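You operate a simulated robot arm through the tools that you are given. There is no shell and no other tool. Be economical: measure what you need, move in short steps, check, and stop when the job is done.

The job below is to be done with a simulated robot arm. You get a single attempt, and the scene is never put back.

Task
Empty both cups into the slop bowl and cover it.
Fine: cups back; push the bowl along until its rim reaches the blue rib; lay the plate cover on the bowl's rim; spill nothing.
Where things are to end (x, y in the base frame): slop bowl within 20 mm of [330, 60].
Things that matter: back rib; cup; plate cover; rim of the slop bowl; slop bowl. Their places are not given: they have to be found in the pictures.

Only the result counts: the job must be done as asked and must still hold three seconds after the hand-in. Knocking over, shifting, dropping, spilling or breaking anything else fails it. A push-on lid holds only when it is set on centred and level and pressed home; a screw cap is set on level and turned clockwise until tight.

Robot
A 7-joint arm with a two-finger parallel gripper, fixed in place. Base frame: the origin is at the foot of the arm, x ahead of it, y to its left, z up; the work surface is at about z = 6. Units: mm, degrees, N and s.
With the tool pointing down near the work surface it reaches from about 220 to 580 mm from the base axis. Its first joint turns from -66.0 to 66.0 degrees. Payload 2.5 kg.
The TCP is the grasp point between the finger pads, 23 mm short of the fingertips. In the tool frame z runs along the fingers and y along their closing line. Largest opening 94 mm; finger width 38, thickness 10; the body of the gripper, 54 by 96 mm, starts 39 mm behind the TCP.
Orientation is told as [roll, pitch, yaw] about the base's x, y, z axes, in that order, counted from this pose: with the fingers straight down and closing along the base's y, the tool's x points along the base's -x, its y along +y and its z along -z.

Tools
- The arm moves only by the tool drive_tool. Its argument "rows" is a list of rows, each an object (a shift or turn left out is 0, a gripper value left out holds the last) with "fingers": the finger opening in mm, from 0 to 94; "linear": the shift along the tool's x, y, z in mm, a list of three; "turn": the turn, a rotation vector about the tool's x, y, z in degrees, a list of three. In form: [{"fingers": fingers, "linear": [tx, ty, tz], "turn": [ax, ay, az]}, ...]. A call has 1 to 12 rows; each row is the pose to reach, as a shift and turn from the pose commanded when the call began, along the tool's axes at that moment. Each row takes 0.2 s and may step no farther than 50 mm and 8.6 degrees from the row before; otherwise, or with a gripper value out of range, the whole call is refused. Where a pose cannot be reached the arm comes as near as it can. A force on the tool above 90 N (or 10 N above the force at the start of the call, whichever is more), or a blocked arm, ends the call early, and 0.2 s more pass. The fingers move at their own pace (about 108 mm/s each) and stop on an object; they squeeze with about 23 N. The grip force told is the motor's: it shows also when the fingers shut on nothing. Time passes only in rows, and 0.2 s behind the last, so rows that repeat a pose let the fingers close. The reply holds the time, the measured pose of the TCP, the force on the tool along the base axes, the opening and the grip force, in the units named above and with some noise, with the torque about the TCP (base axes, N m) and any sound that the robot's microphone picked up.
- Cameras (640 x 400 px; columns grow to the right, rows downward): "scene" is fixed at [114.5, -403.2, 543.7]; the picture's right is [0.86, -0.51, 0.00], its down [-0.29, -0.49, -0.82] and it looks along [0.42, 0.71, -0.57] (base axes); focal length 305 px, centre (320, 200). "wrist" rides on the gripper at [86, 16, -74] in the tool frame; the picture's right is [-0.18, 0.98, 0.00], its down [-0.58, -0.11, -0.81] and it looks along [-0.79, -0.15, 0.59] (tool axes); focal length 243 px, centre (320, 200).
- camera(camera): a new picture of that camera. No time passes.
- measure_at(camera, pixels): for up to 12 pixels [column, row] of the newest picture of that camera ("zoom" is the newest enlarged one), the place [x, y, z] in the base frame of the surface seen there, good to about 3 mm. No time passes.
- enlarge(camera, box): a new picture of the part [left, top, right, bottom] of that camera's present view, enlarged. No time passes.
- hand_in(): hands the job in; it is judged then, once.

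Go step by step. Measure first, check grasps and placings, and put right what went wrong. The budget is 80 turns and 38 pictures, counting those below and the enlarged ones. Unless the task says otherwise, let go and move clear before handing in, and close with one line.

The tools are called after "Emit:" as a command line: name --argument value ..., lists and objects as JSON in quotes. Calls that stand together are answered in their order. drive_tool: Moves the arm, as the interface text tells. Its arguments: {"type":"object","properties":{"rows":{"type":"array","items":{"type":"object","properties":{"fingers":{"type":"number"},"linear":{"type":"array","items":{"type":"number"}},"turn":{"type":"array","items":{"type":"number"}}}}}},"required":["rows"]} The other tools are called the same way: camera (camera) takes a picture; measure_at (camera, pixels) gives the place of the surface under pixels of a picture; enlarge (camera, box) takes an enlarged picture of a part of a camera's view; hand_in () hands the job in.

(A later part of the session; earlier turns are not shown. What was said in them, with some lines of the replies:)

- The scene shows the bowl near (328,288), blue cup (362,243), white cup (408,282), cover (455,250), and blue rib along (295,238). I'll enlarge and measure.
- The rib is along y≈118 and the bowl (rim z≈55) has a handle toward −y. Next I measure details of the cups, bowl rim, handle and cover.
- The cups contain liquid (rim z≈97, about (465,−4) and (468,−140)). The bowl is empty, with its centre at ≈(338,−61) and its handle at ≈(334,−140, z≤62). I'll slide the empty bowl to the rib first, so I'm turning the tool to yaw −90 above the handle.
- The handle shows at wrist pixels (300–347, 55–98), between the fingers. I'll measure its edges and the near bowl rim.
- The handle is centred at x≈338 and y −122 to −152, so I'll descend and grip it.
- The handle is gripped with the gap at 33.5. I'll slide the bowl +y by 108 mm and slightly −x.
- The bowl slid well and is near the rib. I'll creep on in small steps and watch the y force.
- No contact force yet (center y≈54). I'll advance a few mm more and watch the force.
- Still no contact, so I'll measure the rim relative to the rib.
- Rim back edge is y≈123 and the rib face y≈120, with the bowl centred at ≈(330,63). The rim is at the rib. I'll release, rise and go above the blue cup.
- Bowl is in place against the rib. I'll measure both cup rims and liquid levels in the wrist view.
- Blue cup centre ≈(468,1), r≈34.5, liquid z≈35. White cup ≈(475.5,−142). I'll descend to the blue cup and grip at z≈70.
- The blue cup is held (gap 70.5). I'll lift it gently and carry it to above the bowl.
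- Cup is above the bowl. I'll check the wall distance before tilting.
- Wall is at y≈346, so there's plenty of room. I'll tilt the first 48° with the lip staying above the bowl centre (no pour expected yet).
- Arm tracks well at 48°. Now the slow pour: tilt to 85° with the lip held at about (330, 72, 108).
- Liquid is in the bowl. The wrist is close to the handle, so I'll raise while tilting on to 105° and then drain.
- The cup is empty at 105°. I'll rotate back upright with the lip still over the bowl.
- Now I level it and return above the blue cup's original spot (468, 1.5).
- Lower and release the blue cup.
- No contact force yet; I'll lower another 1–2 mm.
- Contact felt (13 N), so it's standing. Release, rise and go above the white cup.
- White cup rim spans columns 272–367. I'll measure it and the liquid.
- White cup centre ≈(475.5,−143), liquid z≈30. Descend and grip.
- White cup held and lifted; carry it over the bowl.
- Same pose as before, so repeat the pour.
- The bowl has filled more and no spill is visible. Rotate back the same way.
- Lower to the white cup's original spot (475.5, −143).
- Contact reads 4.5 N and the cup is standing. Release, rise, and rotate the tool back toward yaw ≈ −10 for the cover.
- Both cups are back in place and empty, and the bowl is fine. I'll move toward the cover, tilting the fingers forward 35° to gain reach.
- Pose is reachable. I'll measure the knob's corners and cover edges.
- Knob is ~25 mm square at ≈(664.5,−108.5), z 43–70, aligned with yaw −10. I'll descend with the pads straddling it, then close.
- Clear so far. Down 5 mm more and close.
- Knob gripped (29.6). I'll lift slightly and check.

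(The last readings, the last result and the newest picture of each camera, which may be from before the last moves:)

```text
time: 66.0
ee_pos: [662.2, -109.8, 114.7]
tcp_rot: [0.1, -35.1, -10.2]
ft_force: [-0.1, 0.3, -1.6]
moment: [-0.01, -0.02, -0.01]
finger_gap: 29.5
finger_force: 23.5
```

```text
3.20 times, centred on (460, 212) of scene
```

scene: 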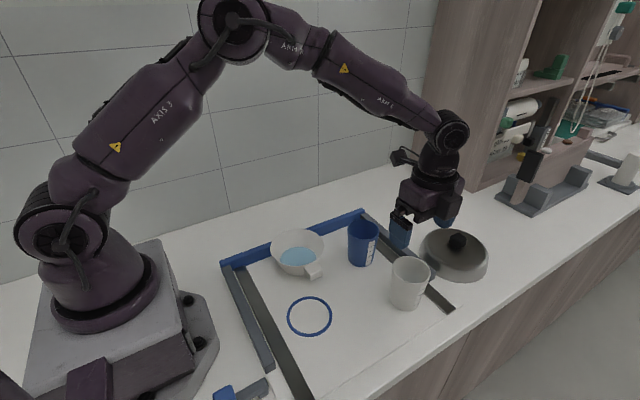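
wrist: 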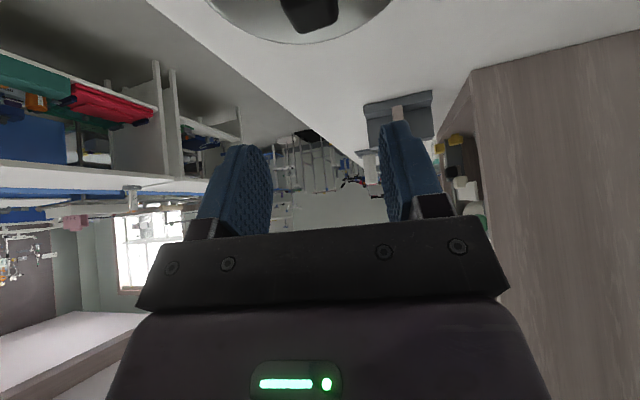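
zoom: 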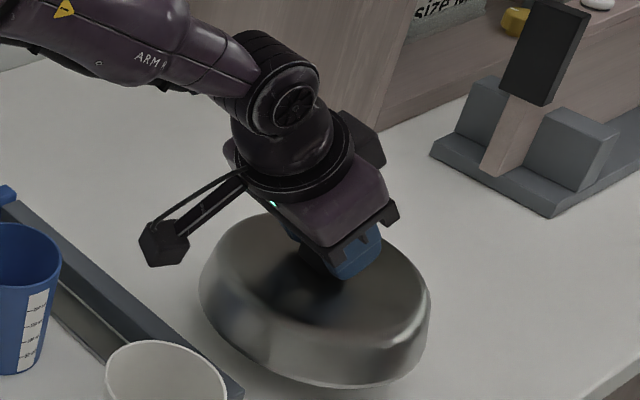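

The cover is up. I'll check that it hangs level.

Emit:
measure_at --camera "zoom" --pixels '[[225, 255], [250, 225], [260, 310], [300, 330], [350, 330], [400, 310], [415, 290], [390, 255], [280, 270], [370, 300], [330, 385], [215, 330]]'

```text
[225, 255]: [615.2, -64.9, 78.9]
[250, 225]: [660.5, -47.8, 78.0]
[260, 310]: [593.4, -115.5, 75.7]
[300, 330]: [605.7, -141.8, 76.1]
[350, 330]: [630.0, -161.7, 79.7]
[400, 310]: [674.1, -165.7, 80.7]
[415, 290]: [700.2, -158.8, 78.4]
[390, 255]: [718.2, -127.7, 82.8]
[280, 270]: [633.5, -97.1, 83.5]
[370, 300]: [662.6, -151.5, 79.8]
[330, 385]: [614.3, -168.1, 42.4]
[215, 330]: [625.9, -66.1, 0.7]
```

It's level (z≈79±4 around). I'll raise it further and get a clean view of the bowl rim.

Emit:
drive_tool --rows '[{"linear": [-9, 0, -12.8]}, {"linear": [-20, 0, -28.5]}, {"linear": [-31, 0, -44.3]}, {"linear": [-42, 0, -60]}, {"linear": [-52, 0, -74]}, {"linear": [-57.4, 0, -82]}]'

Emit:
enlarge --camera "scene" --box '[240, 210, 360, 285]'

Emit:
measure_at --camera "zoom" --pixels '[[165, 170], [175, 143], [215, 118], [260, 106], [320, 105], [370, 118], [430, 165], [438, 195], [445, 240], [420, 260], [190, 260], [300, 255]]'

```text
time: 67.4
ee_pos: [661.7, -107.9, 215.5]
tcp_rot: [0.2, -34.8, -10.2]
ft_force: [-0.2, 0.5, -1.1]
moment: [-0.01, 0.0, -0.01]
finger_gap: 29.8
finger_force: 23.0
```

```text
5.33 times, centred on (300, 248) of scene
```

zoom: 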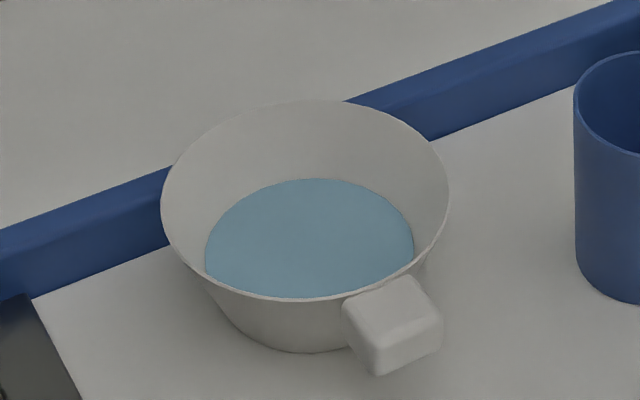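

```text
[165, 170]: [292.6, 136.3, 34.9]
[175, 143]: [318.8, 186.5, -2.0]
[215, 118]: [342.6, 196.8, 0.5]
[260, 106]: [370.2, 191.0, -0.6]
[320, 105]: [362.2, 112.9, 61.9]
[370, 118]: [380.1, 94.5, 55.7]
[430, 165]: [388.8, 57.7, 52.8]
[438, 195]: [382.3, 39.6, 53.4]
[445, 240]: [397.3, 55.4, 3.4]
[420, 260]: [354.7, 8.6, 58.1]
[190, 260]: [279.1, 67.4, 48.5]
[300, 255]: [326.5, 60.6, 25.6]
```

Rim is clear in the view. I'll measure points just on the rim line.

Emit:
measure_at --camera "zoom" --pixels '[[163, 205], [176, 165], [222, 125], [305, 103], [380, 118], [430, 151], [447, 190], [438, 235], [350, 296], [280, 297], [215, 278], [178, 245]]'

```text
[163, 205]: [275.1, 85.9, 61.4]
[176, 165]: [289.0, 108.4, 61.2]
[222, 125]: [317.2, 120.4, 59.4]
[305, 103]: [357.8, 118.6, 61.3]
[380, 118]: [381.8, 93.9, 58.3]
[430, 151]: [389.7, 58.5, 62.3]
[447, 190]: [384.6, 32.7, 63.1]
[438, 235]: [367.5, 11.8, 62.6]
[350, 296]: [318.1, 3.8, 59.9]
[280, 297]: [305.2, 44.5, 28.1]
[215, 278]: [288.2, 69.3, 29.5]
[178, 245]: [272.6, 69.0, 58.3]
```

Bowl centre ≈(330.5,62.5), rim r≈59.5 and z≈61. I'll carry the cover toward it at height, 60% of the way first.

Emit:
drive_tool --rows '[{"linear": [5.9, 2.2, -4.1]}, {"linear": [17.6, 6.6, -12.4]}, {"linear": [35.3, 13.2, -24.7]}, {"linear": [52.9, 19.8, -37.1]}, {"linear": [70.5, 26.4, -49.4]}, {"linear": [88.1, 33, -61.8]}, {"linear": [105.8, 39.6, -74.1]}, {"linear": [123.4, 46.2, -86.5]}, {"linear": [141, 52.8, -98.8]}, {"linear": [155.7, 58.3, -109.1]}, {"linear": [167.5, 62.7, -117.4]}, {"linear": [176.3, 66, -123.5]}]'

Emit:
camera --camera "scene"

```text
time: 70.0
ee_pos: [459.9, -7.7, 214.7]
tcp_rot: [0.2, -34.9, -10.2]
ft_force: [0.3, -0.4, -1.7]
moment: [0.01, -0.01, -0.01]
finger_gap: 29.7
finger_force: 23.7
```

```text
10 pictures are left
```

scene: 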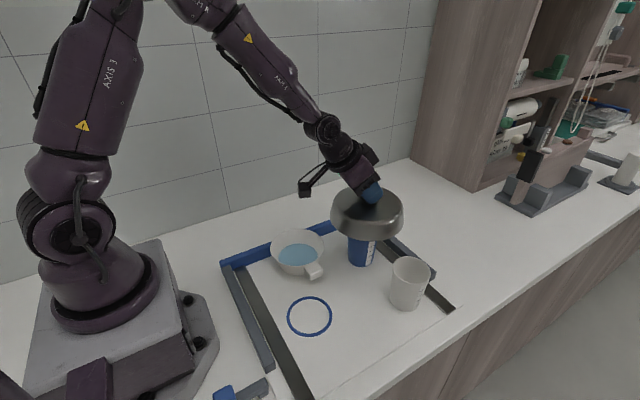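

Continue to above the bowl.

Emit:
drive_tool --rows '[{"linear": [5, 2, -3.5]}, {"linear": [15, 6, -10.5]}, {"linear": [29, 11.2, -20.3]}, {"linear": [44, 17, -30.8]}, {"linear": [59, 22.8, -41.3]}, {"linear": [74, 28.6, -51.8]}, {"linear": [89, 34.4, -62.3]}, {"linear": [102, 39.4, -71.5]}, {"linear": [112, 43.3, -78.5]}, {"linear": [117.2, 45.3, -82.1]}, {"linear": [117.2, 45.3, -82.1]}]'

Emit:
enlarge --camera "scene" --box '[200, 140, 440, 290]'

```text
time: 72.4
ee_pos: [327.4, 62.9, 215.7]
tcp_rot: [0.2, -35.1, -10.2]
ft_force: [-0.1, -0.2, -1.3]
moment: [0.0, 0.0, -0.03]
finger_gap: 29.7
finger_force: 22.8
out of reach, approached as far as the arm can: row 8, 9
```

```text
2.67 times, centred on (320, 215) of scene
```

zoom: 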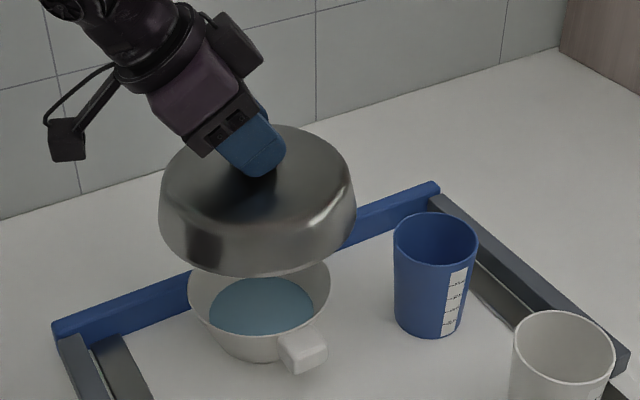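

Pose reached. I'll check the cover's position and level against the bowl.

Emit:
measure_at --camera "zoom" --pixels '[[175, 170], [200, 150], [180, 200], [220, 218], [270, 215], [320, 195], [345, 170], [325, 143], [165, 225], [200, 262], [260, 274], [345, 225]]'

```text
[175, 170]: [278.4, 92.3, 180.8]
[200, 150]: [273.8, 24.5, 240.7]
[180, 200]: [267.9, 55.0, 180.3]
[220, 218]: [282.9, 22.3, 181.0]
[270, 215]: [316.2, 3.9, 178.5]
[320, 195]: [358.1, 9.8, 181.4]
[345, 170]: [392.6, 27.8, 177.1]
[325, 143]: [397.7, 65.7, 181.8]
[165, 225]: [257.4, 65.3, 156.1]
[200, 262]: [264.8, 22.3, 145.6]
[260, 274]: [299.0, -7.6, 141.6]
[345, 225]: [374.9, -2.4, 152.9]
```

Cover is level (z≈180) and centred. Lower 72 mm.

Emit:
drive_tool --rows '[{"linear": [5.7, 0, 8.2]}, {"linear": [12.6, 0, 18]}, {"linear": [19.5, 0, 27.8]}, {"linear": [26.4, 0, 37.7]}, {"linear": [32.1, 0, 45.9]}, {"linear": [36.7, 0, 52.4]}, {"linear": [39.6, 0, 56.5]}, {"linear": [41.3, 0, 59]}]'

Emit:
enlarge --camera "scene" --box '[220, 190, 380, 290]'

```text
time: 74.2
ee_pos: [327.7, 63.2, 143.3]
tcp_rot: [0.2, -35.0, -10.2]
ft_force: [0.3, 0.0, -1.9]
moment: [-0.03, 0.0, 0.01]
finger_gap: 29.5
finger_force: 22.6
```

```text
4.00 times, centred on (300, 240) of scene
```

zoom: 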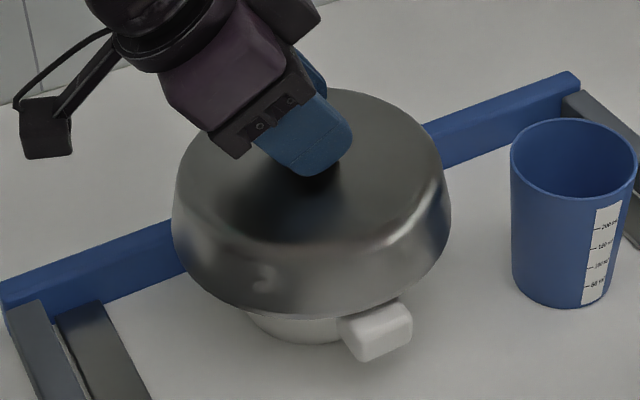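

Almost on the rim. Lower in small steps and watch the force.

Emit:
drive_tool --rows '[{"linear": [1.1, 0, 1.6]}, {"linear": [2.3, 0, 3.3]}, {"linear": [3.4, 0, 4.9]}]'

```text
time: 75.0
ee_pos: [326.8, 63.7, 137.5]
tcp_rot: [0.3, -35.0, -10.2]
ft_force: [-0.9, -0.3, -1.5]
moment: [0.05, 0.02, 0.01]
finger_gap: 29.5
finger_force: 23.1
```

Emit:
drive_tool --rows '[{"linear": [1.1, 0, 1.6]}, {"linear": [2.3, 0, 3.3]}]'

```text
time: 75.6
ee_pos: [329.9, 62.9, 135.1]
tcp_rot: [0.4, -35.4, -10.2]
ft_force: [-8.8, -0.3, 33.8]
moment: [-0.33, 0.3, -0.04]
finger_gap: 29.6
finger_force: 22.9
```

Contact at z≈135 (34 N): the cover is resting. I'll ease off ~1 mm and check level.

Emit:
drive_tool --rows '[{"linear": [-0.8, 0, -1.2]}, {"linear": [-0.8, 0, -1.2]}]'

Emit:
enlarge --camera "scene" --box '[220, 190, 380, 290]'

Emit:
measure_at --camera "zoom" --pixels '[[200, 165], [195, 210], [240, 245], [300, 255], [360, 245], [410, 215], [432, 180], [425, 140], [380, 110], [280, 305], [370, 330], [350, 345]]'

```text
time: 76.2
ee_pos: [328.7, 63.4, 134.6]
tcp_rot: [0.3, -35.1, -10.2]
ft_force: [5.3, 0.0, 12.3]
moment: [-0.22, -0.78, 0.14]
finger_gap: 29.6
finger_force: 23.5
```

```text
4.00 times, centred on (300, 240) of scene
```

zoom: 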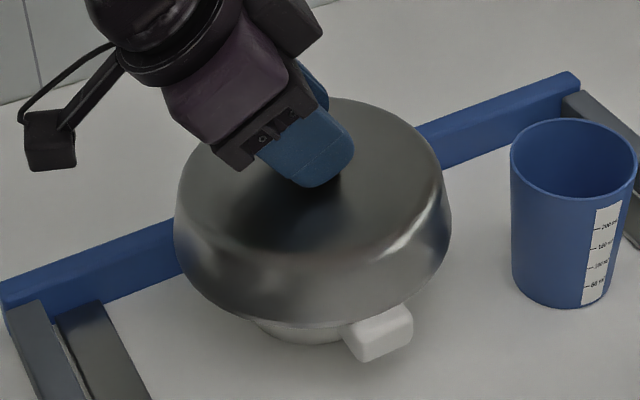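

```text
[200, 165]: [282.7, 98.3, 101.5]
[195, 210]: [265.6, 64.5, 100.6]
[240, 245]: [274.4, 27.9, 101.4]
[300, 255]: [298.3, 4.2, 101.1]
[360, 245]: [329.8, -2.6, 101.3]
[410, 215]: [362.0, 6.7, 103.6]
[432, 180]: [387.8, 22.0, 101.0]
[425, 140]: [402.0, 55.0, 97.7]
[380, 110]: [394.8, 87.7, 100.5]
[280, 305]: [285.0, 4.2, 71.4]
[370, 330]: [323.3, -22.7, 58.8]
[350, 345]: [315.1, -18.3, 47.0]
```

Cover sits level (z≈101 all round). Release, and back off along the tool axis.

Emit:
drive_tool --rows '[{"linear": [-0.3, 0, -0.4]}, {"linear": [-0.3, 0, -0.4], "fingers": 60}, {"linear": [-0.3, 0, -0.4]}, {"linear": [-9, 0, -13]}, {"linear": [-23, 0, -33]}, {"linear": [-40, 0, -57]}, {"linear": [-57, 0, -82]}, {"linear": [-75, 0, -107]}]'

Emit:
camera --camera "scene"

Emit:
enlarge --camera "scene" --box '[220, 190, 460, 340]'

Emit:
measure_at --camera "zoom" --pixels '[[135, 110], [130, 140], [160, 165], [200, 170], [240, 165], [275, 140], [285, 120], [280, 90], [200, 105], [205, 120], [220, 95], [190, 100]]'

```text
time: 78.0
ee_pos: [326.6, 63.3, 266.2]
tcp_rot: [0.3, -35.0, -10.2]
ft_force: [0.2, -0.5, 0.1]
moment: [-0.01, -0.02, 0.04]
finger_gap: 59.7
finger_force: 0.0
```

```text
6 pictures are left
```

scene: 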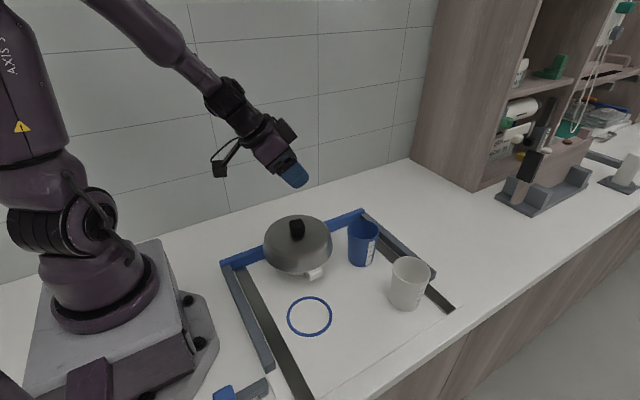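

```text
2.67 times, centred on (340, 265) of scene
```

zoom: 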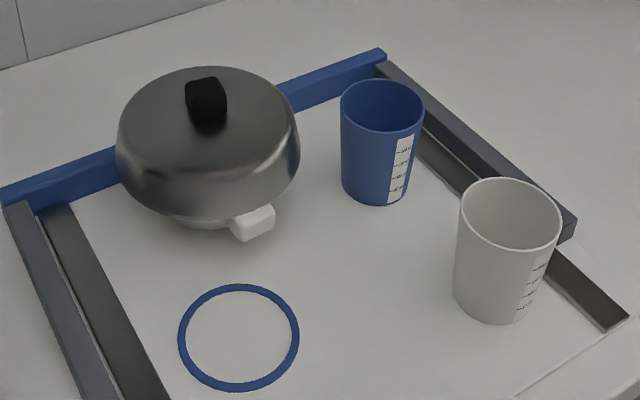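

```text
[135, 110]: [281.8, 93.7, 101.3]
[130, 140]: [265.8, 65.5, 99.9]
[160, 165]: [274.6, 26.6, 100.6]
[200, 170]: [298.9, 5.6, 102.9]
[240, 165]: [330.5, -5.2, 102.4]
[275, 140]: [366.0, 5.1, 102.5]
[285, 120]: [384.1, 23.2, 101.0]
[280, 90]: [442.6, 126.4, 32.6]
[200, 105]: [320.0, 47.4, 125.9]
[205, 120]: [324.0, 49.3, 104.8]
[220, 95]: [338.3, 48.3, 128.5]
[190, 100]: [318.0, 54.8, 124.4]
```

The cover lies level on the bowl at z≈101 all round, with the knob at ≈(330,60). Both cups stand empty in their original places, nothing was spilled, and the arm is clear, so I'm handing in.

Emit:
hand_in

```text
The job is handed in.
```

I've handed the job in: both cups are emptied into the slop bowl and standing back in their places, the bowl's rim is at the blue rib, and the cover lies level on it. The bowl was last measured at about (330, 62), just before the cover went on. I saw no spill in the pictures.
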